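You operate a simulated robot arm through the tools that you are given. There is no shell and no other tool.

You run a simulated robot arm. Do the job below in one go: nothing can be reset, and whatever is moved stays where it is left.

TASK
Brush slip on the bowl's scored base, fit the centring bar and press the foot ring on through it.
Fine: Stand the brush in its holder; bar down on both pins; the ring must hold. Set down upright: yellow slip brush. A coat counts when it lies all over at full strength: go over it till it gets no stronger.

It is judged by the outcome, as a careful person would: the job done as asked, and still so three seconds after it is handed in. It fails if anything else is knocked over, pushed out of place, dropped, spilled or broken.

THE ROBOT
A 6-joint arm with a two-finger gripper, fixed in place. Base frame: the origin is on the floor under the middle of its stand, x ahead of it, y to its left, z up; the work surface is at about z = 0.89. Readings come in m, degrees, newtons and seconds.
It reaches about 1.572 m from its shoulder. Its first joint turns from -166.0 to 166.0 degrees. Payload 2.45 kg.
The TCP is the grasp point between the finger pads, 0.02 m short of the fingertips. In the tool frame z runs along the fingers and y along their closing line. The gripper opens to 0.14 m; its body begins 0.168 m behind the TCP.
Orientation is that of the tool frame in the base frame, as a unit quaternion [x, y, z, w]. With the fingers straight down and closing along the base's y, the tool's x points along the base's -x, its y along +y and its z along -z.

THE INTERFACE
- The arm moves only by the tool step_arm. Its argument "targets" is one flat list of numbers, 7 for each row, row after row: the shift along the tool's x, y, z in units of 500 mm (1.0 is 500 mm), then the turn, a rotation vector about the tool's x, y, z in units of 60 degrees (1.0 is 60 degrees), then the closure, from 0 (fully open) to 1 (shut). In form: [tx, ty, tz, wx, wy, wz, fingers, tx, ty, tz, wx, wy, wz, fingers, ...]. A call has 1 to 20 rows; each row is the pose to reach, as a shift and turn from the pose commanded when the call began, along the tool's axes at that moment. A call with a number of a shift or a turn outside -1 to 1 is refused whole. A row lasts 0.2 s, in which the tool goes at most 0.05 m and 8.6 degrees; a call with a longer step from one row to the next is refused whole, and so is a gripper value outside its range. Where a pose cannot be reached the arm comes as near as it can. A force on the tool above 40 N (or 10 N above the force at the start of the call, whichever is more), or a blocked arm, ends the call early, and 0.2 s more pass. The fingers move at their own pace (about 0.045 m/s each) and stop on an object; they squeeze with about 42 N. The grip force told is the motor's: it shows also when the fingers shut on nothing. Time passes only in rows, and 0.2 s behind the last, so rows that repeat a pose let the fingers close. It gives the time, the measured TCP pose, the force on the tool (base axes), the opening and the grip force at its end, in the units of the frame above (readings bear some noise), with the torque about the TCP (base axes, N m) and any sound that the robot's microphone picked up.
- Cameras (640 x 400 px; columns grow to the right, rows downward): "scene" is fixed at [0.0491, -0.4999, 1.6811]; the picture's right is [0.59, -0.81, 0.00], its down [-0.38, -0.28, -0.88] and it looks along [0.71, 0.52, -0.47] (base axes); focal length 315 px, centre (320, 200). "wrist" rides on the gripper at [0.078, 0.011, -0.209] in the tool frame; the picture's right is [-0.14, 0.99, 0.00], its down [-0.92, -0.13, -0.37] and it looks along [-0.37, -0.05, 0.93] (tool axes); focal length 280 px, centre (320, 200). There is no depth. A picture from a camera that has moved, and an enlarged one, comes with that camera's place and axes in the base frame and with its lens.
- capture(camera): a new picture of that camera. No time passes.
- zoom(camera, box): a new picture of the part [left, top, right, bottom] of that camera's present view, enlarged. No time passes.
- finish_job(): hands the job in; it is judged then, once.

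Nothing tells you positions but the pictures and the camera data. Unless the task says otherwise, let go and move clear before handing in.

The tools are called after "Call:" as name(argument=value, ...) on one line, values as JSON. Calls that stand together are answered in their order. step_arm: Moves the arm, as the interface text tells. Its arguments: {"type":"object","properties":{"targets":{"type":"array","items":{"type":"number"}}},"required":["targets"]} The other tools are called the same way: capture (camera) takes a picture; zoom (camera, box) takes an enlarged picture of a part of a camera's view; finish_job () hands the job in.

At the start:

```text
clock: 0.0
eef_pos: [0.6255, 0.3927, 1.298]
tool_rot: [0.0, 1.0, -0.001, 0.0]
wrist_force: [-0.5, 0.4, 0.5]
ft_torque: [-0.01, -0.02, -0.01]
finger_gap: 0.1401
finger_force: 0.1
```

scene: 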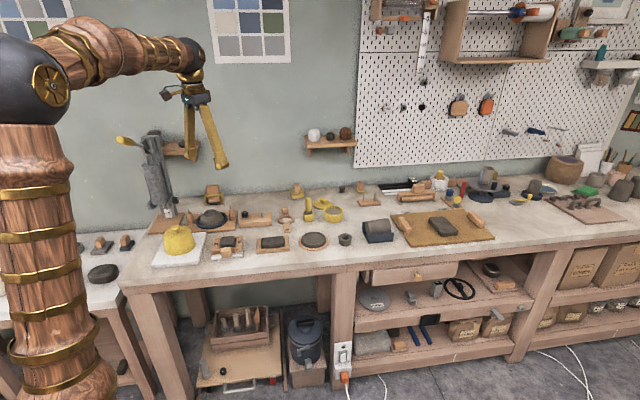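
wrist: 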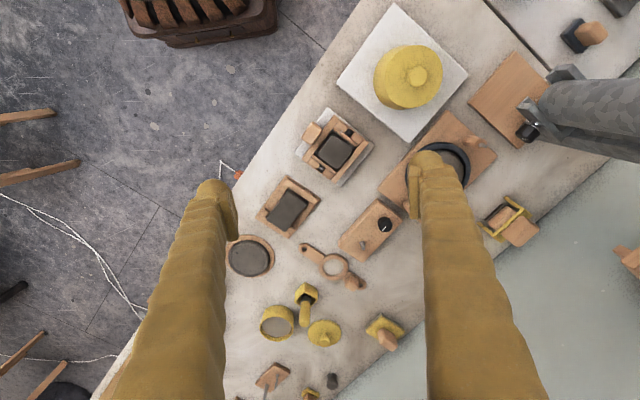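

I see a cluttered bench with many pottery items; I need a closer look to identify the bowl, foot ring, centring bar, slip brush and its holder. I'll take enlarged pictures first.

Call:
zoom(camera="scene", box=[140, 170, 300, 270])

Call:
zoom(camera="scene", box=[260, 160, 420, 260])

Call:
zoom(camera="wrist", box=[220, 80, 420, 205])

Call:
zoom(camera="wrist", box=[220, 200, 420, 325])

Call:
zoom(camera="wrist", box=[220, 275, 420, 400])

Call:
zoom(camera="wrist", box=[360, 0, 640, 175])

```text
4.00 times, centred on (220, 220) of scene
camera zoom: at [0.0491, -0.4999, 1.6811], right [0.59, -0.81, 0.0], down [-0.38, -0.28, -0.88], along [0.71, 0.52, -0.47], focal length 1262 px, centre (720, 120)
```

zoom: 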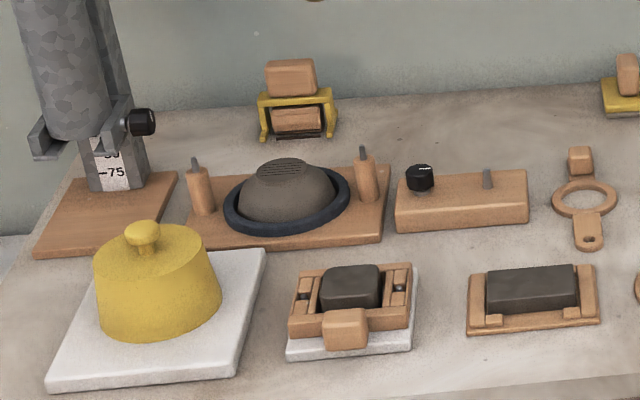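

```text
4.00 times, centred on (340, 210) of scene
camera zoom: at [0.0491, -0.4999, 1.6811], right [0.59, -0.81, 0.0], down [-0.38, -0.28, -0.88], along [0.71, 0.52, -0.47], focal length 1262 px, centre (240, 160)
```

zoom: 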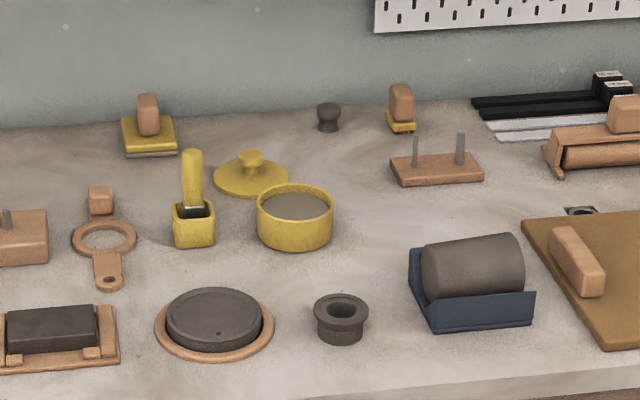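

```text
3.20 times, centred on (320, 142) of wrist
camera zoom: at [0.5472, 0.4025, 1.5064], right [0.14, 0.99, 0.0], down [0.92, -0.13, 0.37], along [0.37, -0.05, -0.93], focal length 897 px, centre (320, 384)
```

zoom: 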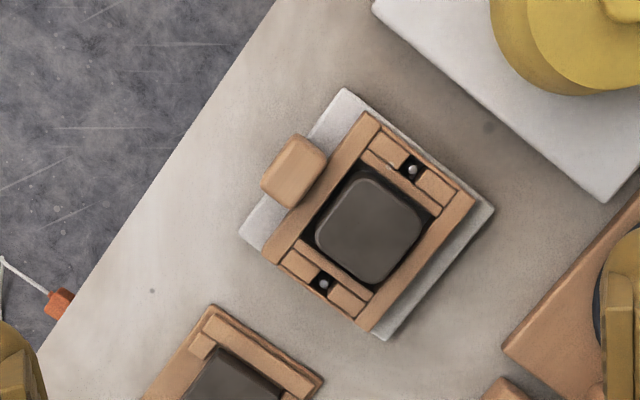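

```text
3.20 times, centred on (320, 262) of wrist
camera zoom: at [0.5472, 0.4025, 1.5064], right [0.14, 0.99, 0.0], down [0.92, -0.13, 0.37], along [0.37, -0.05, -0.93], focal length 897 px, centre (320, 0)
```

zoom: 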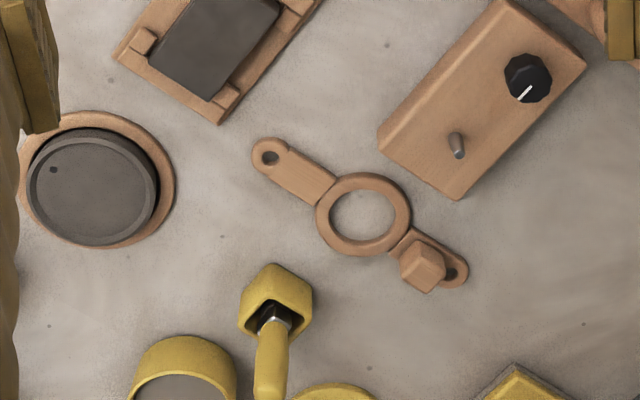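

```text
3.20 times, centred on (320, 338) of wrist
camera zoom: at [0.5472, 0.4025, 1.5064], right [0.14, 0.99, 0.0], down [0.92, -0.13, 0.37], along [0.37, -0.05, -0.93], focal length 897 px, centre (320, -240)
```

zoom: 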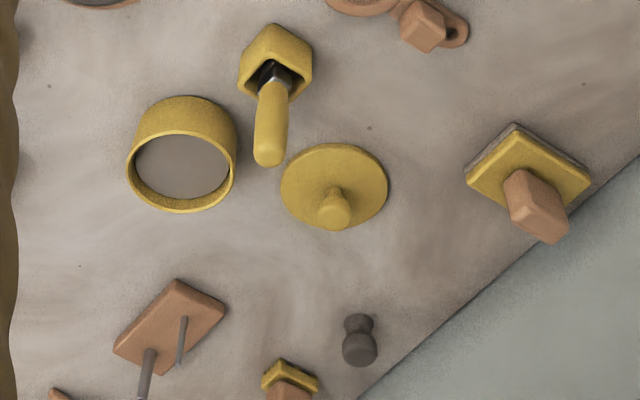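

```text
2.29 times, centred on (500, 88) of wrist
camera zoom: at [0.5472, 0.4025, 1.5064], right [0.14, 0.99, 0.0], down [0.92, -0.13, 0.37], along [0.37, -0.05, -0.93], focal length 641 px, centre (-91, 457)
```

zoom: 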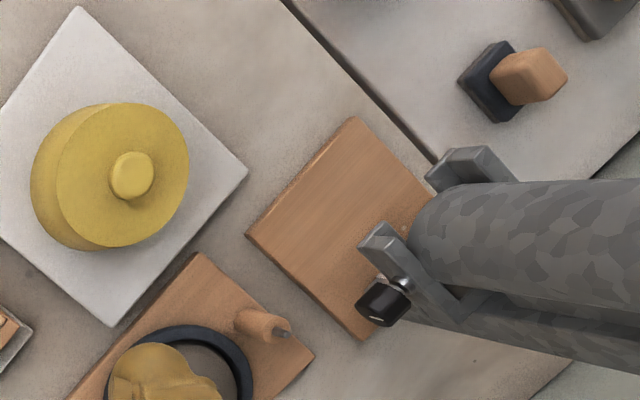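

I see the inverted bowl in a dark blue chuck on a board with two pinned posts, the wooden bar with two end holes and a ring, the yellow brush in a holder, a slip pot and a small dark flanged ring. I'll move the wrist camera over to look more closely at the ring, brush and pot.

Call:
step_arm(targets=[-0.0375, -0.075, 0, 0, 0, 0, 0, -0.075, -0.15, 0, 0, 0, 0, 0, -0.1125, -0.225, 0, 0, 0, 0, 0, -0.15, -0.3, 0, 0, 0, 0, 0, -0.1875, -0.375, 0, 0, 0, 0, 0, -0.225, -0.45, 0, 0, 0, 0, 0, -0.2625, -0.525, 0, 0, 0, 0, 0, -0.3, -0.6, 0, 0, 0, 0, 0, -0.3, -0.6, 0, 0, 0, 0, 0])

Call:
capture(camera="wrist")

Call:
capture(camera="scene")

```text
clock: 2.0
eef_pos: [0.7732, 0.0937, 1.2965]
tool_rot: [0.0, 1.0, -0.001, 0.0]
wrist_force: [0.6, 1.2, 0.0]
ft_torque: [0.02, 0.0, 0.02]
finger_gap: 0.1397
finger_force: 0.1
```

```text
taken
camera wrist: at [0.6954, 0.1034, 1.5058], right [0.14, 0.99, 0.0], down [0.92, -0.13, 0.37], along [0.37, -0.05, -0.93], focal length 280 px, centre (320, 200)
```

wrist: 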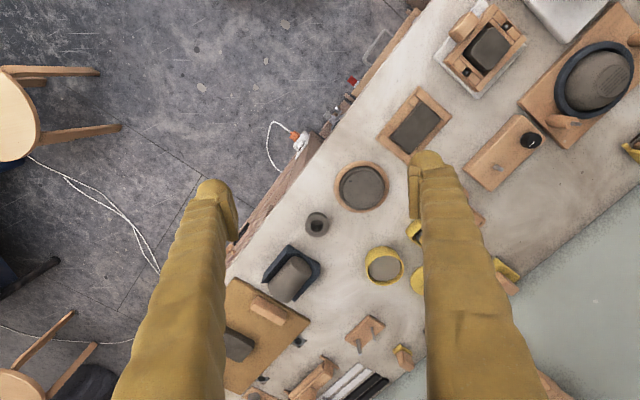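

```text
taken
```

scene: 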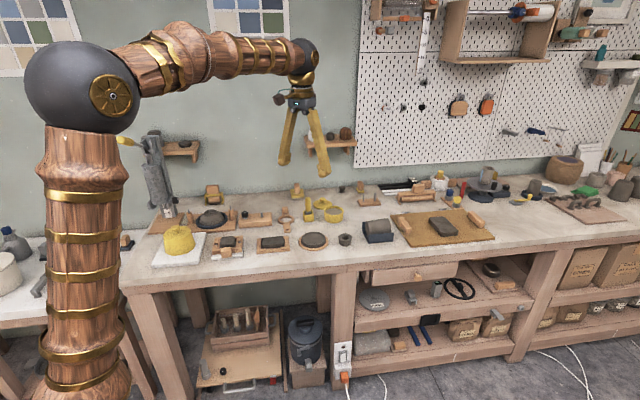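

The ring sits near the front edge of the bench, and the bowl board is now visible too. I'll zoom into the details.

Call:
zoom(camera="wrist", box=[270, 150, 430, 250])

Call:
zoom(camera="wrist", box=[480, 20, 640, 120])

Call:
zoom(camera="wrist", box=[240, 210, 440, 335])

Call:
zoom(camera="scene", box=[180, 180, 260, 230])

Call:
zoom(camera="scene", box=[270, 190, 360, 246])

```text
4.00 times, centred on (350, 200) of wrist
camera zoom: at [0.6954, 0.1034, 1.5058], right [0.14, 0.99, 0.0], down [0.92, -0.13, 0.37], along [0.37, -0.05, -0.93], focal length 1122 px, centre (200, 200)
```

zoom: 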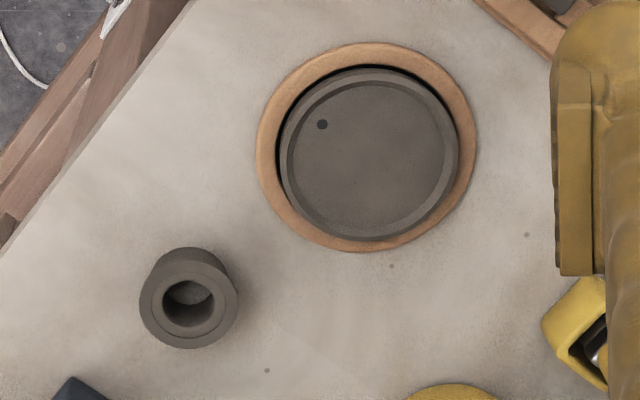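

```text
4.00 times, centred on (560, 70) of wrist
camera zoom: at [0.6954, 0.1034, 1.5058], right [0.14, 0.99, 0.0], down [0.92, -0.13, 0.37], along [0.37, -0.05, -0.93], focal length 1122 px, centre (-640, 720)
```

zoom: 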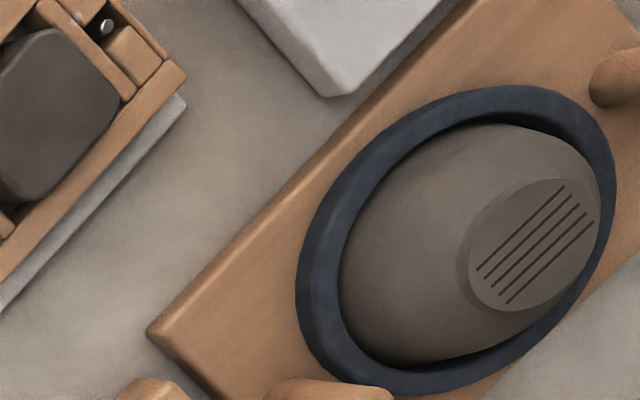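

```text
3.20 times, centred on (340, 272) of wrist
camera zoom: at [0.6954, 0.1034, 1.5058], right [0.14, 0.99, 0.0], down [0.92, -0.13, 0.37], along [0.37, -0.05, -0.93], focal length 897 px, centre (256, -32)
```

zoom: 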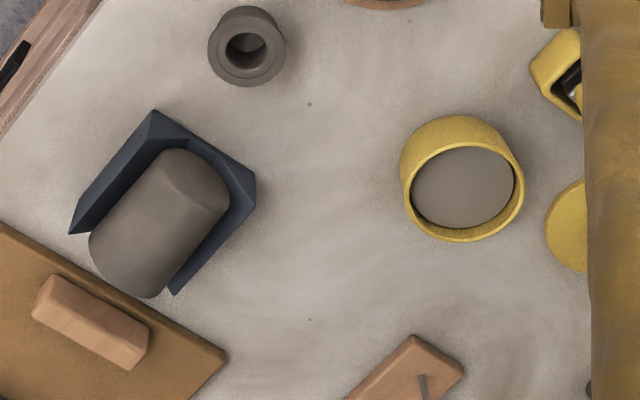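

```text
8.00 times, centred on (220, 205) of scene
camera zoom: at [0.0491, -0.4999, 1.6811], right [0.59, -0.81, 0.0], down [-0.38, -0.28, -0.88], along [0.71, 0.52, -0.47], focal length 2523 px, centre (1120, 160)
```

zoom: 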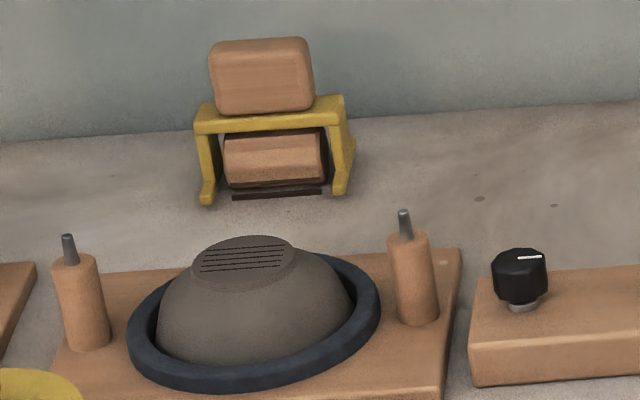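

```text
7.11 times, centred on (315, 218) of scene
camera zoom: at [0.0491, -0.4999, 1.6811], right [0.59, -0.81, 0.0], down [-0.38, -0.28, -0.88], along [0.71, 0.52, -0.47], focal length 2243 px, centre (356, 72)
```

zoom: 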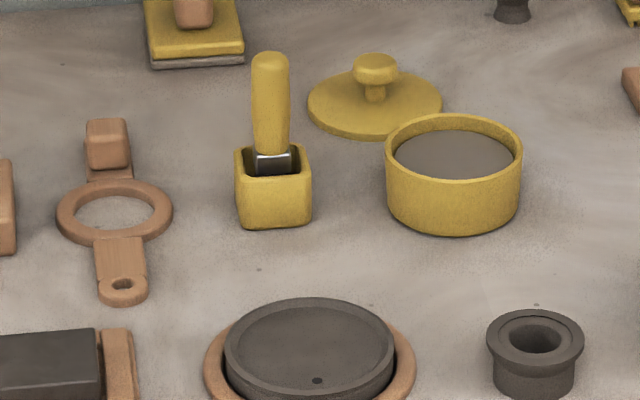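

I take the small flanged collar at about (0.99, 0.06) as the foot ring, the brush holder at about (1.03, 0.30), the slip pot at about (1.13, 0.20), the bar ring at about (0.98, 0.38) and the bowl base at about (0.76, 0.625). I'll move lower over the brush and pot for a better view.

Call:
step_arm(targets=[-0.0508, 0.0624, 0.0386, 0, 0, 0, 0, -0.1016, 0.1248, 0.0772, 0, 0, 0, 0, -0.1524, 0.1872, 0.1158, 0, 0, 0, 0, -0.2032, 0.2496, 0.1544, 0, 0, 0, 0, -0.254, 0.312, 0.193, 0, 0, 0, 0, -0.254, 0.312, 0.193, 0, 0, 0, 0])

Call:
capture(camera="wrist")

Call:
zoom(camera="wrist", box=[250, 100, 410, 200])

Call:
zoom(camera="wrist", box=[250, 180, 410, 280])

```text
clock: 3.4
eef_pos: [0.9061, 0.2483, 1.2019]
tool_rot: [0.0, 1.0, 0.0, 0.0]
wrist_force: [-0.1, 0.2, 0.3]
ft_torque: [-0.01, -0.01, -0.01]
finger_gap: 0.1398
finger_force: 0.0
```

```text
taken
camera wrist: at [0.8277, 0.258, 1.4105], right [0.14, 0.99, 0.0], down [0.92, -0.13, 0.37], along [0.37, -0.05, -0.93], focal length 280 px, centre (320, 200)
```

wrist: 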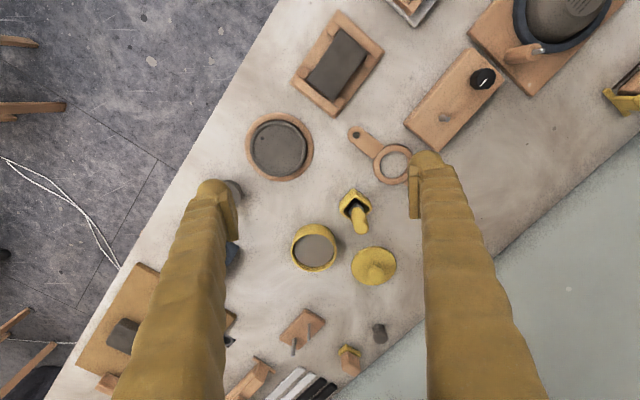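

```text
4.00 times, centred on (330, 150) of wrist
camera zoom: at [0.8277, 0.258, 1.4105], right [0.14, 0.99, 0.0], down [0.92, -0.13, 0.37], along [0.37, -0.05, -0.93], focal length 1122 px, centre (280, 400)
```

zoom: 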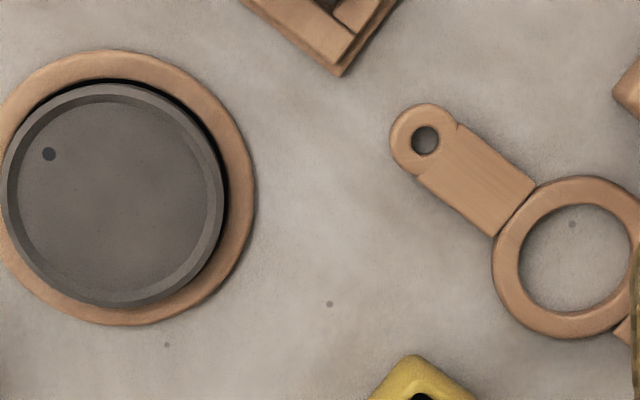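

```text
4.00 times, centred on (330, 230) of wrist
camera zoom: at [0.8277, 0.258, 1.4105], right [0.14, 0.99, 0.0], down [0.92, -0.13, 0.37], along [0.37, -0.05, -0.93], focal length 1122 px, centre (280, 80)
```

zoom: 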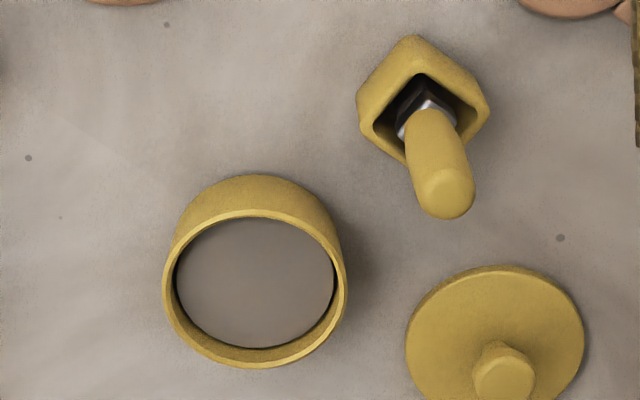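

The brush handle stands upright at about (1.044, 0.295) with its top at about z 1.01, and the pot is at (1.13, 0.20). Next I'll look at the bowl and posts from above.

Call:
step_arm(targets=[0.0515, 0.078, 0, 0, 0, 0, 0, 0.103, 0.156, 0, 0, 0, 0, 0, 0.1545, 0.234, 0, 0, 0, 0, 0, 0.206, 0.312, 0, 0, 0, 0, 0, 0.2575, 0.39, 0, 0, 0, 0, 0, 0.309, 0.468, 0, 0, 0, 0, 0, 0.3605, 0.546, 0, 0, 0, 0, 0, 0.412, 0.624, 0, 0, 0, 0, 0, 0.412, 0.624, 0, 0, 0, 0, 0])

Call:
capture(camera="wrist")

Call:
zoom(camera="wrist", box=[260, 100, 420, 200])

Call:
capture(camera="scene")

```text
clock: 5.4
eef_pos: [0.6945, 0.5609, 1.1999]
tool_rot: [0.0, 1.0, 0.001, 0.0]
wrist_force: [0.4, -0.1, -0.4]
ft_torque: [0.01, -0.01, -0.01]
finger_gap: 0.14
finger_force: 0.1
```

```text
taken
camera wrist: at [0.6161, 0.5705, 1.4091], right [0.14, 0.99, 0.0], down [0.92, -0.13, 0.37], along [0.36, -0.05, -0.93], focal length 280 px, centre (320, 200)
```

wrist: 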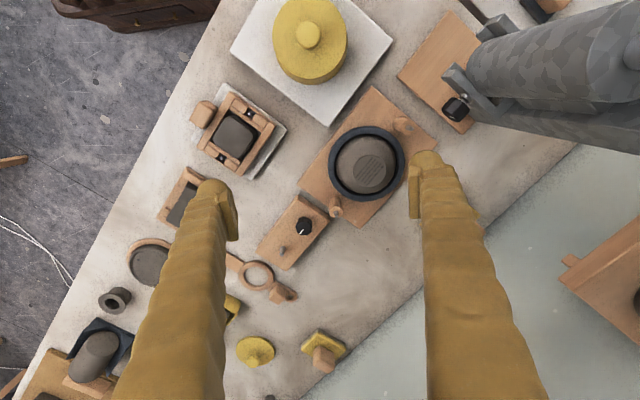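

```text
4.00 times, centred on (340, 150) of wrist
camera zoom: at [0.6161, 0.5705, 1.4091], right [0.14, 0.99, 0.0], down [0.92, -0.13, 0.37], along [0.36, -0.05, -0.93], focal length 1122 px, centre (240, 400)
```

zoom: 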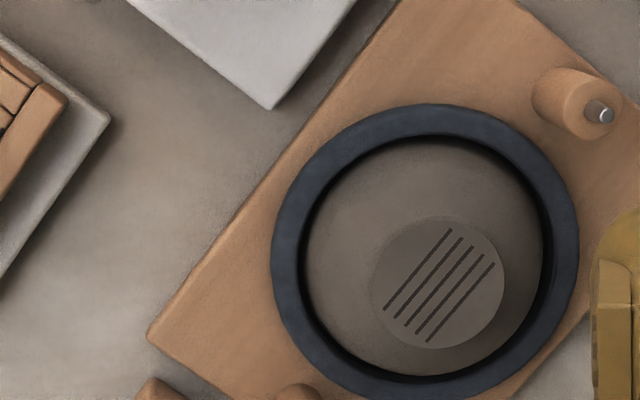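

```text
taken
```

scene: 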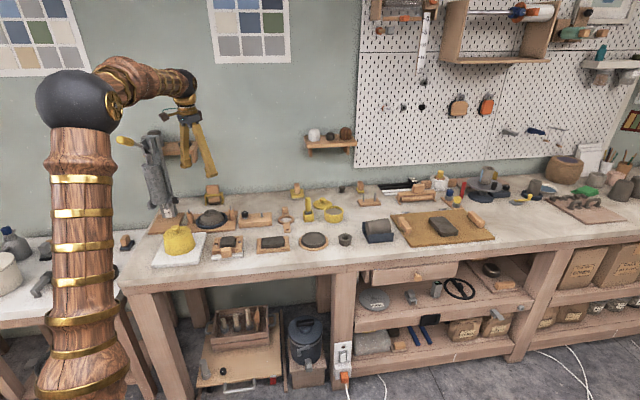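

The bowl base is at about (0.755, 0.63) with posts on both sides. I'll zoom in on the second post and the bowl, then check from the scene camera too.

Call:
zoom(camera="wrist", box=[320, 130, 420, 220])

Call:
zoom(camera="wrist", box=[220, 180, 360, 268])

Call:
zoom(camera="scene", box=[184, 196, 248, 236])

```text
4.44 times, centred on (370, 175) of wrist
camera zoom: at [0.6161, 0.5705, 1.4091], right [0.14, 0.99, 0.0], down [0.92, -0.13, 0.37], along [0.36, -0.05, -0.93], focal length 1246 px, centre (98, 311)
```

zoom: 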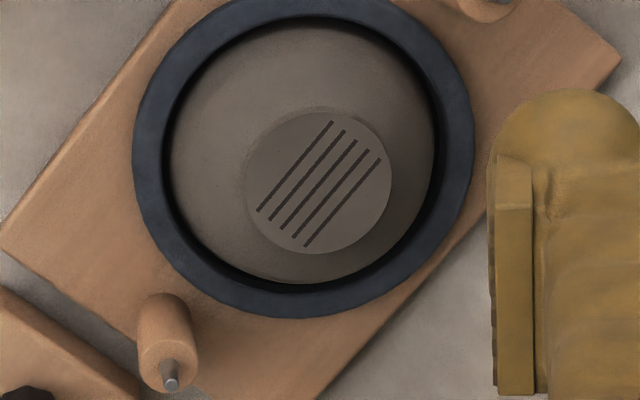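

```text
4.55 times, centred on (290, 224) of wrist
camera zoom: at [0.6161, 0.5705, 1.4091], right [0.14, 0.99, 0.0], down [0.92, -0.13, 0.37], along [0.36, -0.05, -0.93], focal length 1274 px, centre (456, 91)
```

zoom: 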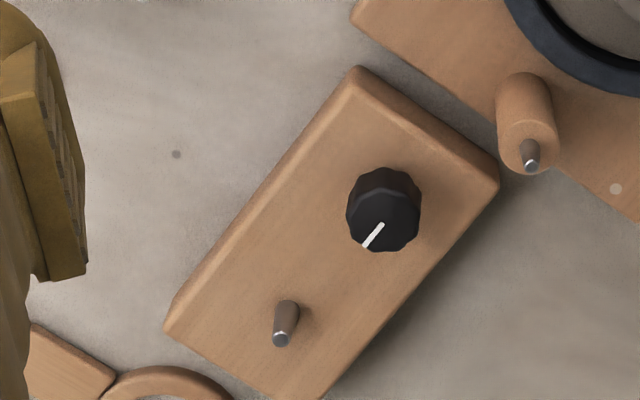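

```text
10.00 times, centred on (216, 216) of scene
camera zoom: at [0.0491, -0.4999, 1.6811], right [0.59, -0.81, 0.0], down [-0.38, -0.28, -0.88], along [0.71, 0.52, -0.47], focal length 3154 px, centre (1360, 40)
```

zoom: 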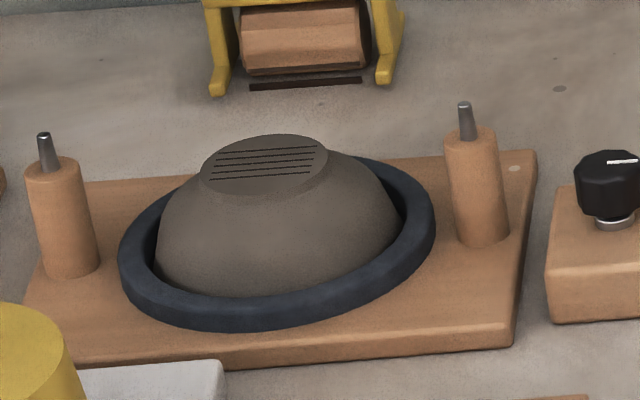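

I have consistent estimates: bowl base centre (0.753, 0.635, 0.96), pins at (0.690, 0.697) and (0.816, 0.570) with tips at z 0.984. Now I go above the brush handle at (1.044, 0.295) to line up for the grasp.

Call:
step_arm(targets=[-0.0699, -0.0532, 0.02, 0, 0, 0, 0.2, -0.1398, -0.1064, 0.04, 0, 0, 0, 0.4, -0.2097, -0.1595, 0.06, 0, 0, 0, 0.45, -0.2796, -0.2127, 0.08, 0, 0, 0, 0.45, -0.3495, -0.2659, 0.1, 0, 0, 0, 0.45, -0.4194, -0.3191, 0.12, 0, 0, 0, 0.45, -0.4893, -0.3723, 0.14, 0, 0, 0, 0.45, -0.5592, -0.4254, 0.16, 0, 0, 0, 0.45, -0.6291, -0.4786, 0.18, 0, 0, 0, 0.45, -0.699, -0.5318, 0.2, 0, 0, 0, 0.45, -0.699, -0.5318, 0.2, 0, 0, 0, 0.45])

Call:
capture(camera="wrist")

Call:
zoom(camera="scene", box=[250, 120, 410, 220])

```text
clock: 7.8
eef_pos: [1.0451, 0.2942, 1.1003]
tool_rot: [0.0, 1.0, 0.0, 0.0]
wrist_force: [-0.6, -0.5, 0.1]
ft_torque: [-0.03, 0.05, -0.02]
finger_gap: 0.0772
finger_force: 0.1
```

```text
taken
camera wrist: at [0.9672, 0.3045, 1.3092], right [0.14, 0.99, 0.0], down [0.92, -0.13, 0.37], along [0.37, -0.05, -0.93], focal length 280 px, centre (320, 200)
```

wrist: 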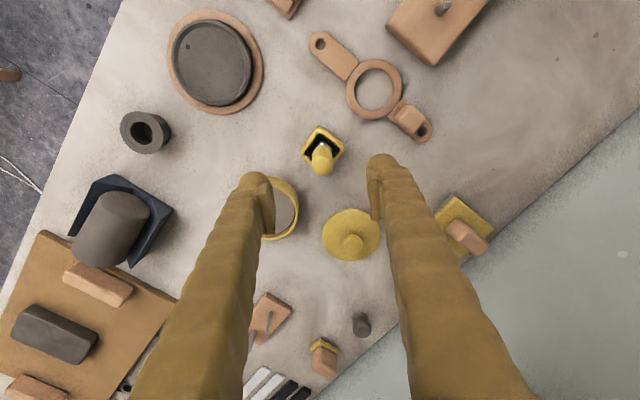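

```text
4.00 times, centred on (330, 170) of scene
camera zoom: at [0.0491, -0.4999, 1.6811], right [0.59, -0.81, 0.0], down [-0.38, -0.28, -0.88], along [0.71, 0.52, -0.47], focal length 1262 px, centre (280, 320)
```

zoom: 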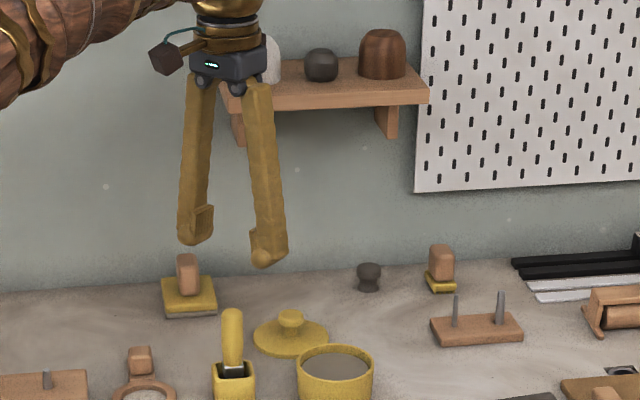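

The handle appears right where expected. A closer zoom to fix its position, the bar and the foot ring.

Call:
zoom(camera="wrist", box=[270, 115, 370, 178])

Call:
zoom(camera="wrist", box=[300, 20, 450, 150])

Call:
zoom(camera="wrist", box=[100, 90, 200, 170])

```text
6.35 times, centred on (320, 146) of wrist
camera zoom: at [0.9672, 0.3045, 1.3092], right [0.14, 0.99, 0.0], down [0.92, -0.13, 0.37], along [0.37, -0.05, -0.93], focal length 1780 px, centre (320, 540)
```

zoom: 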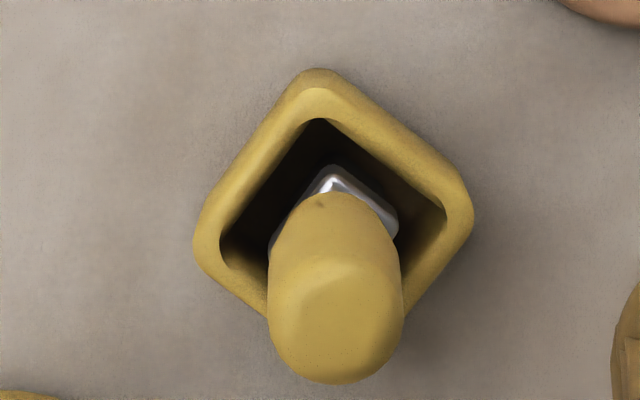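

```text
3.08 times, centred on (375, 85) of wrist
camera zoom: at [0.9672, 0.3045, 1.3092], right [0.14, 0.99, 0.0], down [0.92, -0.13, 0.37], along [0.37, -0.05, -0.93], focal length 863 px, centre (151, 554)
```

zoom: 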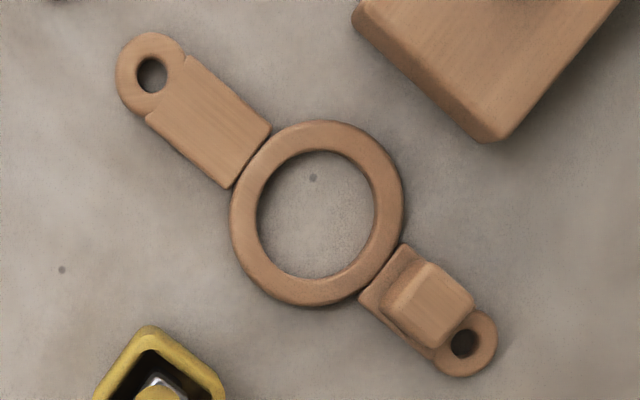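

```text
5.00 times, centred on (150, 130) of wrist
camera zoom: at [0.9672, 0.3045, 1.3092], right [0.14, 0.99, 0.0], down [0.92, -0.13, 0.37], along [0.37, -0.05, -0.93], focal length 1402 px, centre (1170, 550)
```

zoom: 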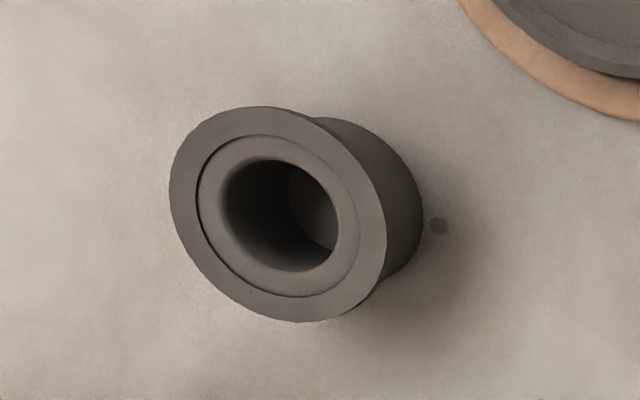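

The handle centre is at (1.0435, 0.2965) and the holder is concentric with it. I'll descend to z 0.985 and close on the handle.

Call:
step_arm(targets=[0.004, 0.004, 0.06, 0, 0, 0, 0.45, 0.004, 0.004, 0.12, 0, 0, 0, 0.45, 0.004, 0.004, 0.18, 0, 0, 0, 0.45, 0.004, 0.004, 0.232, 0, 0, 0, 0.45, 0.004, 0.004, 0.232, 0, 0, 0, 0.45])

Call:
zoom(camera="wrist", box=[220, 100, 420, 225])

Call:
zoom(camera="scene", box=[270, 150, 370, 212])

```text
clock: 9.0
eef_pos: [1.0427, 0.2965, 0.9857]
tool_rot: [0.0, 1.0, 0.001, 0.001]
wrist_force: [0.0, -0.1, -0.7]
ft_torque: [-0.01, -0.01, 0.02]
finger_gap: 0.0769
finger_force: 0.0
```

```text
3.20 times, centred on (320, 162) of wrist
camera zoom: at [0.9648, 0.3061, 1.1945], right [0.14, 0.99, 0.0], down [0.92, -0.13, 0.37], along [0.37, -0.05, -0.93], focal length 897 px, centre (320, 320)
```

zoom: 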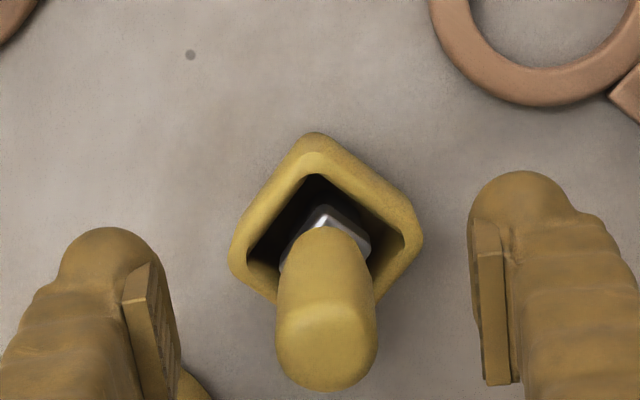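

```text
6.40 times, centred on (320, 181) of scene
camera zoom: at [0.0491, -0.4999, 1.6811], right [0.59, -0.81, 0.0], down [-0.38, -0.28, -0.88], along [0.71, 0.52, -0.47], focal length 2019 px, centre (320, 322)
```

zoom: 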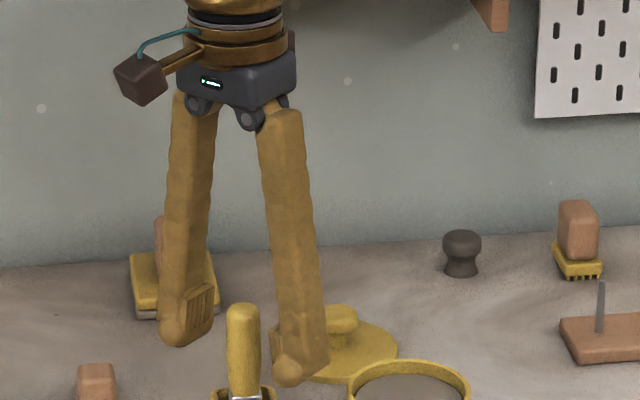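

The handle stands centred between the finger pads. Closing now.

Call:
step_arm(targets=[0, 0, 0, 0, 0, 0, 0.7, 0, 0, 0, 0, 0, 0, 0.9, 0, 0, 0, 0, 0, 0, 1.0, 0, 0, 0, 0, 0, 0, 1.0, 0, 0, 0, 0, 0, 0, 1.0, 0, 0, 0, 0, 0, 0, 1.0])

Call:
zoom(camera="wrist", box=[220, 100, 420, 225])

```text
clock: 10.4
eef_pos: [1.0425, 0.2962, 0.9867]
tool_rot: [0.0, 1.0, 0.0, 0.0]
wrist_force: [-0.5, 0.0, -0.3]
ft_torque: [0.01, 0.0, -0.03]
finger_gap: 0.0236
finger_force: 41.7
```

```text
3.20 times, centred on (320, 162) of wrist
camera zoom: at [0.9649, 0.3061, 1.1946], right [0.14, 0.99, 0.0], down [0.92, -0.13, 0.37], along [0.36, -0.05, -0.93], focal length 897 px, centre (320, 320)
```

zoom: 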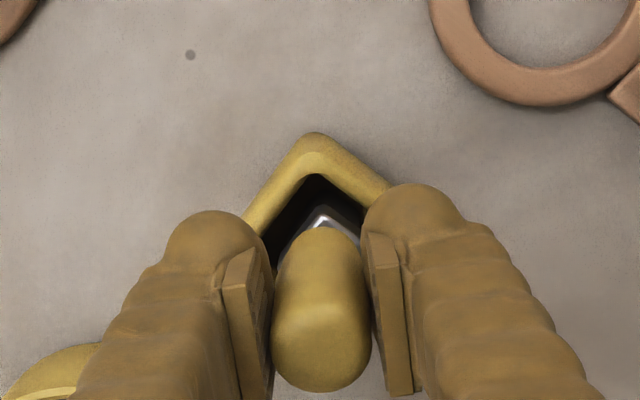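

The brush is gripped (gap 23.6 mm). Lifting straight up out of the holder.

Call:
step_arm(targets=[0, 0, -0.05, 0, 0, 0, 1, 0, 0, -0.1, 0, 0, 0, 1, 0, 0, -0.15, 0, 0, 0, 1, 0, 0, -0.2, 0, 0, 0, 1, 0, 0, -0.25, 0, 0, 0, 1, 0, 0, -0.25, 0, 0, 0, 1])

Call:
zoom(camera="scene", box=[260, 150, 380, 225])

Call:
capture(camera="wrist")

```text
clock: 11.8
eef_pos: [1.043, 0.2959, 1.1114]
tool_rot: [0.0, 1.0, 0.0, 0.0]
wrist_force: [-0.6, -0.1, -1.0]
ft_torque: [0.0, -0.01, -0.02]
finger_gap: 0.0233
finger_force: 41.7
```

```text
5.33 times, centred on (320, 188) of scene
camera zoom: at [0.0491, -0.4999, 1.6811], right [0.59, -0.81, 0.0], down [-0.38, -0.28, -0.88], along [0.71, 0.52, -0.47], focal length 1682 px, centre (320, 267)
```

zoom: 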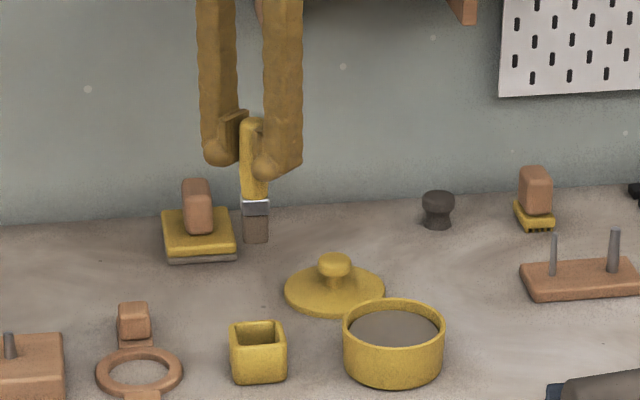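

```text
taken
camera wrist: at [0.9647, 0.3065, 1.3197], right [0.14, 0.99, 0.0], down [0.92, -0.13, 0.37], along [0.36, -0.05, -0.93], focal length 280 px, centre (320, 200)
```

wrist: 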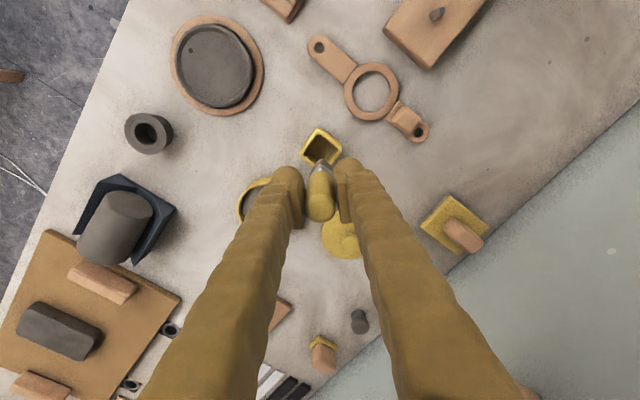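

The brush came out cleanly; its bristle tip is about 0.09 m below the TCP. Now I move above the slip pot at about (1.126, 0.2035).

Call:
step_arm(targets=[-0.041, -0.0467, 0, 0, 0, 0, 1, -0.082, -0.0933, 0, 0, 0, 0, 1, -0.123, -0.14, 0, 0, 0, 0, 1, -0.164, -0.1866, 0, 0, 0, 0, 1, -0.164, -0.1866, 0, 0, 0, 0, 1])

Call:
zoom(camera="scene", box=[290, 165, 370, 230])

Call:
zoom(camera="wrist", box=[240, 120, 400, 220])

```text
clock: 13.0
eef_pos: [1.1257, 0.2024, 1.1097]
tool_rot: [0.0, 1.0, 0.0, 0.0]
wrist_force: [0.7, 0.0, 0.0]
ft_torque: [-0.03, 0.02, -0.03]
finger_gap: 0.0235
finger_force: 41.8
```

```text
6.15 times, centred on (330, 198) of scene
camera zoom: at [0.0491, -0.4999, 1.6811], right [0.59, -0.81, 0.0], down [-0.38, -0.28, -0.88], along [0.71, 0.52, -0.47], focal length 1941 px, centre (258, 215)
```

zoom: 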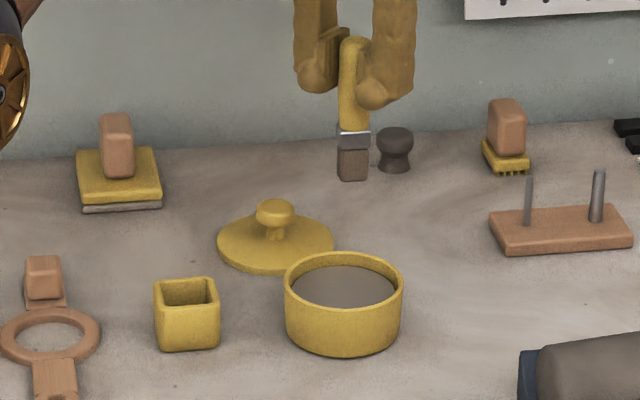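

```text
4.00 times, centred on (320, 170) of wrist
camera zoom: at [1.0483, 0.2127, 1.3196], right [0.14, 0.99, 0.0], down [0.92, -0.13, 0.37], along [0.36, -0.05, -0.93], focal length 1122 px, centre (320, 320)
```

zoom: 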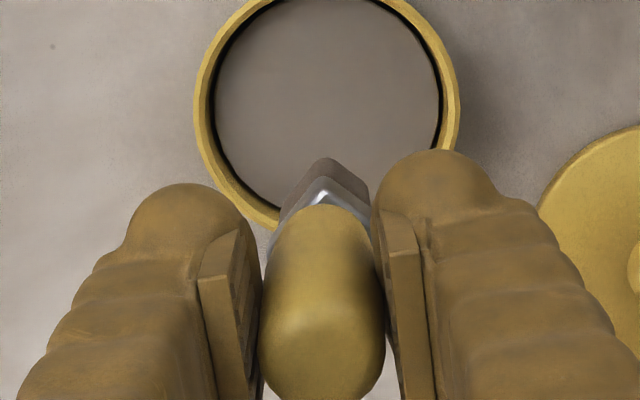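

The brush hangs right over the pot centre. I'll descend into the slip slowly, watching the force.

Call:
step_arm(targets=[0, 0, 0.06, 0, 0, 0, 1, 0, 0, 0.12, 0, 0, 0, 1, 0, 0, 0.17, 0, 0, 0, 1, 0, 0, 0.2, 0, 0, 0, 1, 0, 0, 0.21, 0, 0, 0, 1, 0, 0, 0.21, 0, 0, 0, 1])

Call:
zoom(camera="scene", box=[300, 180, 364, 220])

Call:
zoom(camera="wrist", box=[240, 100, 400, 200])

```text
clock: 14.1
eef_pos: [1.1272, 0.2039, 1.0149]
tool_rot: [0.001, 1.0, 0.001, 0.003]
wrist_force: [0.8, 1.0, 7.4]
ft_torque: [0.07, 0.04, -0.06]
finger_gap: 0.0233
finger_force: 42.0
stopped in row 5: the force on the tool passed its limit at 48 N (the readings are from after the stop); the commanded pose is now the measured one
```

```text
10.00 times, centred on (332, 200) of scene
camera zoom: at [0.0491, -0.4999, 1.6811], right [0.59, -0.81, 0.0], down [-0.38, -0.28, -0.88], along [0.71, 0.52, -0.47], focal length 3154 px, centre (200, 200)
```

zoom: 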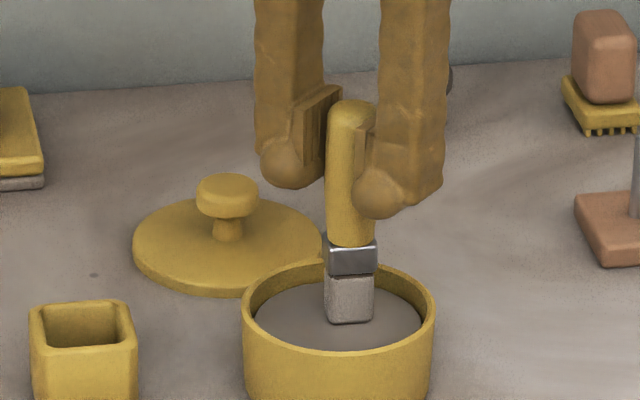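

```text
4.00 times, centred on (320, 150) of wrist
camera zoom: at [1.0476, 0.2135, 1.2236], right [0.14, 0.99, 0.0], down [0.92, -0.13, 0.38], along [0.37, -0.05, -0.93], focal length 1122 px, centre (320, 400)
```

zoom: 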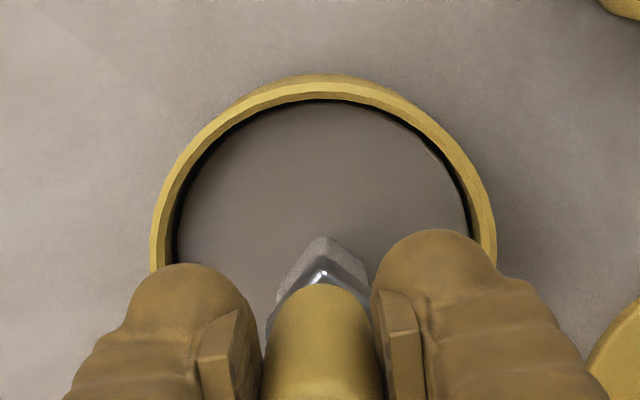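

The bristles met the slip surface at about z 0.924 (it acts firm) and they already look wetted grey. I'll lift gently and check how loaded the brush is.

Call:
step_arm(targets=[0, 0, -0.02, 0, 0, 0, 1, 0, 0, -0.08, 0, 0, 0, 1, 0, 0, -0.14, 0, 0, 0, 1, 0, 0, -0.19, 0, 0, 0, 1, 0, 0, -0.19, 0, 0, 0, 1])

Call:
zoom(camera="scene", box=[300, 160, 380, 210])

Call:
zoom(camera="wrist", box=[240, 120, 400, 220])

```text
clock: 15.3
eef_pos: [1.1268, 0.2041, 1.1082]
tool_rot: [0.0, 1.0, 0.001, 0.003]
wrist_force: [-0.3, 0.9, 1.1]
ft_torque: [-0.02, 0.0, 0.02]
finger_gap: 0.0232
finger_force: 42.3
```

```text
8.00 times, centred on (340, 185) of scene
camera zoom: at [0.0491, -0.4999, 1.6811], right [0.59, -0.81, 0.0], down [-0.38, -0.28, -0.88], along [0.71, 0.52, -0.47], focal length 2523 px, centre (160, 320)
```

zoom: 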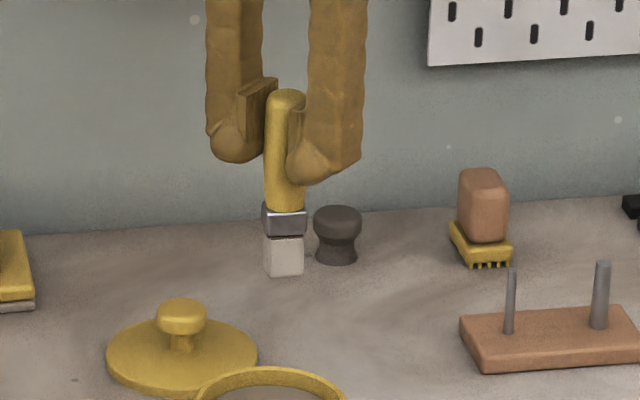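

```text
4.00 times, centred on (320, 170) of wrist
camera zoom: at [1.048, 0.2132, 1.3173], right [0.14, 0.99, 0.0], down [0.92, -0.13, 0.37], along [0.37, -0.05, -0.93], focal length 1122 px, centre (320, 320)
```

zoom: 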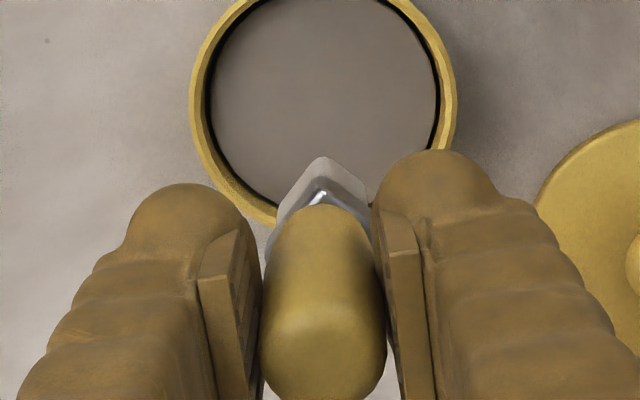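

The brush is loaded (bristles pale grey). I'll carry it at a safe height to above the bowl base and straighten the slight tool tilt on the way.

Call:
step_arm(targets=[0.0575, 0.0663, -0.0018, 0, 0.0057, 0, 1, 0.115, 0.1326, -0.0036, 0, 0.0057, 0, 1, 0.1726, 0.1989, -0.0055, 0, 0.0057, 0, 1, 0.2302, 0.2652, -0.0073, 0, 0.0057, 0, 1, 0.2877, 0.3315, -0.0091, 0, 0.0057, 0, 1, 0.3452, 0.3978, -0.0109, 0, 0.0057, 0, 1, 0.4028, 0.4642, -0.0127, 0, 0.0057, 0, 1, 0.4603, 0.5305, -0.0145, 0, 0.0057, 0, 1, 0.5178, 0.5968, -0.0164, 0, 0.0057, 0, 1, 0.5754, 0.6631, -0.0182, 0, 0.0057, 0, 1, 0.6329, 0.7294, -0.02, 0, 0.0057, 0, 1, 0.6905, 0.7957, -0.022, 0, 0.0057, 0, 1, 0.748, 0.862, -0.0244, 0, 0.0057, 0, 1, 0.748, 0.862, -0.0244, 0, 0.0057, 0, 1])

Call:
zoom(camera="scene", box=[160, 170, 260, 240])

Call:
capture(camera="wrist")

Call:
zoom(camera="wrist", box=[240, 100, 400, 200])

```text
clock: 18.3
eef_pos: [0.7522, 0.6381, 1.1215]
tool_rot: [0.001, 1.0, 0.001, 0.0]
wrist_force: [-0.6, -0.5, -0.1]
ft_torque: [-0.03, 0.03, 0.02]
finger_gap: 0.0234
finger_force: 41.4
```

```text
5.71 times, centred on (210, 205) of scene
camera zoom: at [0.0491, -0.4999, 1.6811], right [0.59, -0.81, 0.0], down [-0.38, -0.28, -0.88], along [0.71, 0.52, -0.47], focal length 1802 px, centre (949, 171)
```

zoom: 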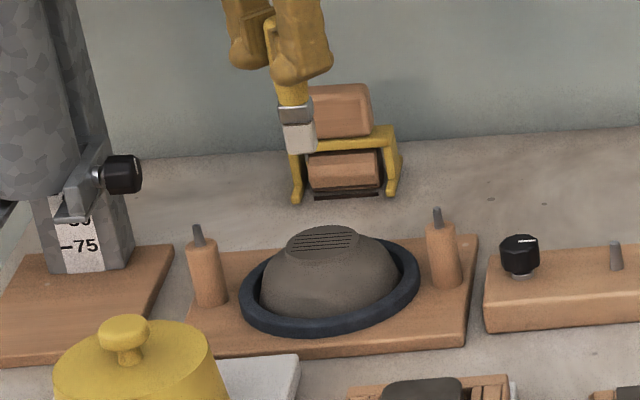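

```text
taken
camera wrist: at [0.6739, 0.6467, 1.3308], right [0.14, 0.99, 0.0], down [0.92, -0.13, 0.37], along [0.37, -0.05, -0.93], focal length 280 px, centre (320, 200)
```

wrist: 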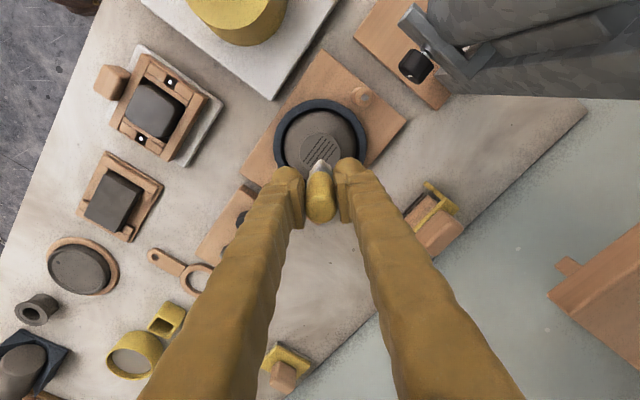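

```text
4.00 times, centred on (320, 150) of wrist
camera zoom: at [0.6739, 0.6467, 1.3308], right [0.14, 0.99, 0.0], down [0.92, -0.13, 0.37], along [0.37, -0.05, -0.93], focal length 1122 px, centre (320, 400)
```

zoom: 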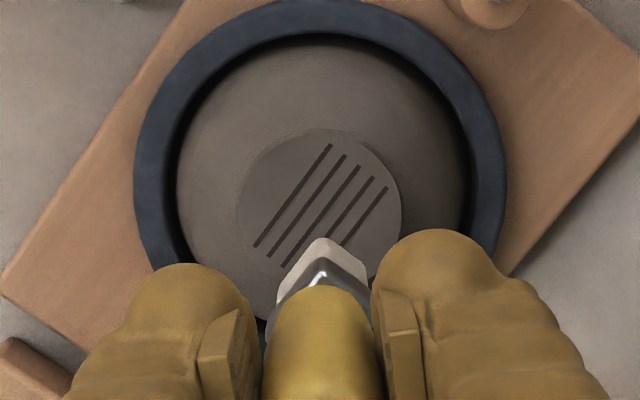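

The brush is centred over the scored base in the wrist view. I'll descend first to just above it, then feel for contact in small steps.

Call:
step_arm(targets=[0, 0, 0.04, 0, 0, 0, 1, 0, 0, 0.08, 0, 0, 0, 1, 0, 0, 0.115, 0, 0, 0, 1, 0, 0, 0.12, 0, 0, 0, 1, 0, 0, 0.124, 0, 0, 0, 1, 0, 0, 0.128, 0, 0, 0, 1, 0, 0, 0.128, 0, 0, 0, 1])

Call:
zoom(camera="scene", box=[180, 190, 260, 240])

Call:
zoom(camera="wrist", box=[240, 100, 400, 200])

```text
clock: 19.9
eef_pos: [0.7517, 0.6338, 1.0562]
tool_rot: [0.0, 1.0, 0.0, 0.0]
wrist_force: [0.3, 0.0, 0.2]
ft_torque: [0.03, 0.03, 0.02]
finger_gap: 0.0232
finger_force: 42.1
```

```text
8.00 times, centred on (220, 215) of scene
camera zoom: at [0.0491, -0.4999, 1.6811], right [0.59, -0.81, 0.0], down [-0.38, -0.28, -0.88], along [0.71, 0.52, -0.47], focal length 2523 px, centre (1120, 80)
```

zoom: 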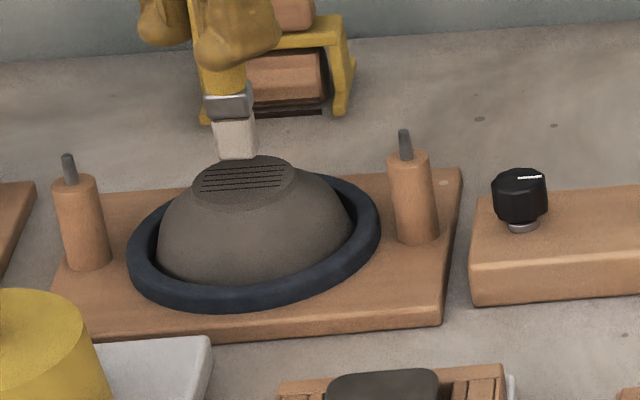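

```text
4.00 times, centred on (320, 150) of wrist
camera zoom: at [0.674, 0.6443, 1.2654], right [0.14, 0.99, 0.0], down [0.92, -0.13, 0.37], along [0.37, -0.05, -0.93], focal length 1122 px, centre (320, 400)
```

zoom: 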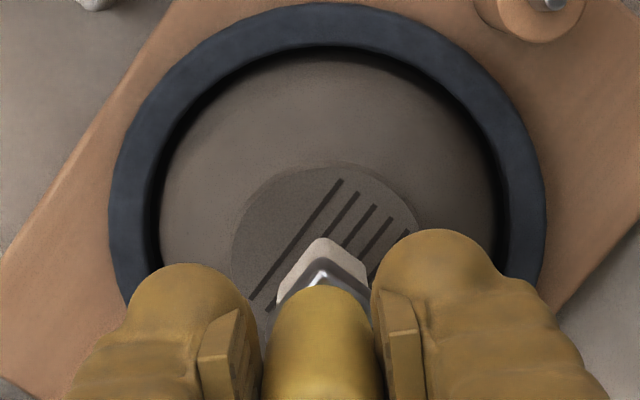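

The tip is about 1 cm above the base and about 2 mm off centre; I'll correct that and step down in 1 mm steps.

Call:
step_arm(targets=[-0.004, 0.0034, 0.006, 0, 0, 0, 1, -0.004, 0.0034, 0.012, 0, 0, 0, 1, -0.004, 0.0034, 0.014, 0, 0, 0, 1, -0.004, 0.0034, 0.016, 0, 0, 0, 1, -0.004, 0.0034, 0.018, 0, 0, 0, 1, -0.004, 0.0034, 0.02, 0, 0, 0, 1, -0.004, 0.0034, 0.02, 0, 0, 0, 1])

```text
clock: 21.5
eef_pos: [0.7548, 0.6375, 1.0467]
tool_rot: [0.0, 1.0, 0.001, 0.0]
wrist_force: [0.2, -1.1, -0.7]
ft_torque: [-0.02, -0.01, 0.0]
finger_gap: 0.0234
finger_force: 42.4
```

No contact yet at TCP z about 1.0465; continuing down in 1 mm steps.

Call:
step_arm(targets=[0, 0, 0.002, 0, 0, 0, 1, 0, 0, 0.004, 0, 0, 0, 1, 0, 0, 0.006, 0, 0, 0, 1, 0, 0, 0.006, 0, 0, 0, 1])

```text
clock: 22.5
eef_pos: [0.7542, 0.6363, 1.0422]
tool_rot: [0.0, 1.0, 0.0, 0.0]
wrist_force: [-0.6, 0.2, 0.3]
ft_torque: [-0.01, -0.01, -0.01]
finger_gap: 0.0235
finger_force: 42.4
```

Call:
step_arm(targets=[0, 0, 0.002, 0, 0, 0, 1, 0, 0, 0.004, 0, 0, 0, 1, 0, 0, 0.004, 0, 0, 0, 1])

Call:
zoom(camera="scene", box=[190, 190, 240, 222])

Call:
zoom(camera="wrist", box=[240, 100, 400, 200])

```text
clock: 23.3
eef_pos: [0.7537, 0.6376, 1.041]
tool_rot: [0.0, 1.0, 0.002, 0.0]
wrist_force: [0.2, 0.9, -0.4]
ft_torque: [-0.02, -0.02, -0.01]
finger_gap: 0.0234
finger_force: 41.8
```

```text
12.50 times, centred on (215, 206) of scene
camera zoom: at [0.0491, -0.4999, 1.6811], right [0.59, -0.81, 0.0], down [-0.38, -0.28, -0.88], along [0.71, 0.52, -0.47], focal length 3943 px, centre (1632, 125)
```

zoom: 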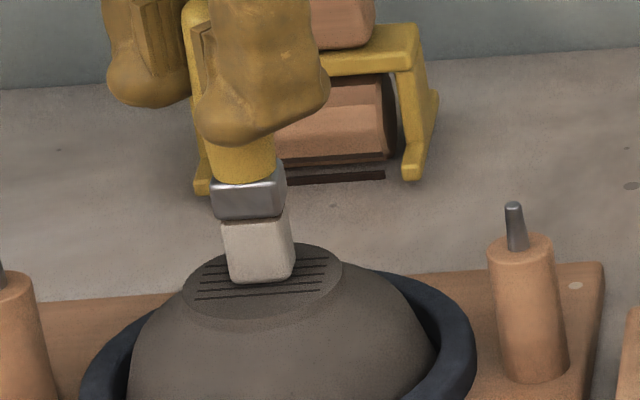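

```text
4.00 times, centred on (320, 150) of wrist
camera zoom: at [0.6763, 0.6467, 1.2496], right [0.14, 0.99, 0.0], down [0.92, -0.13, 0.37], along [0.37, -0.05, -0.93], focal length 1122 px, centre (320, 400)
```

zoom: 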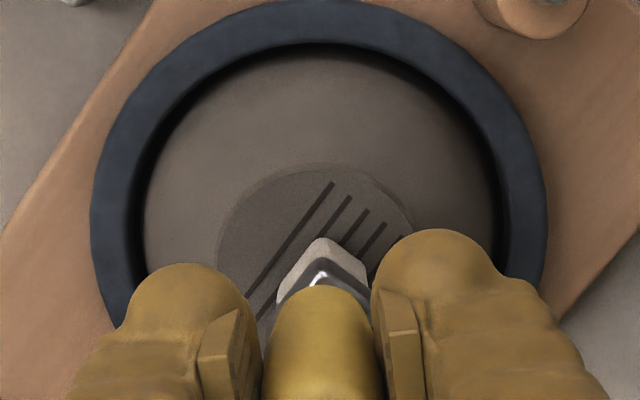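

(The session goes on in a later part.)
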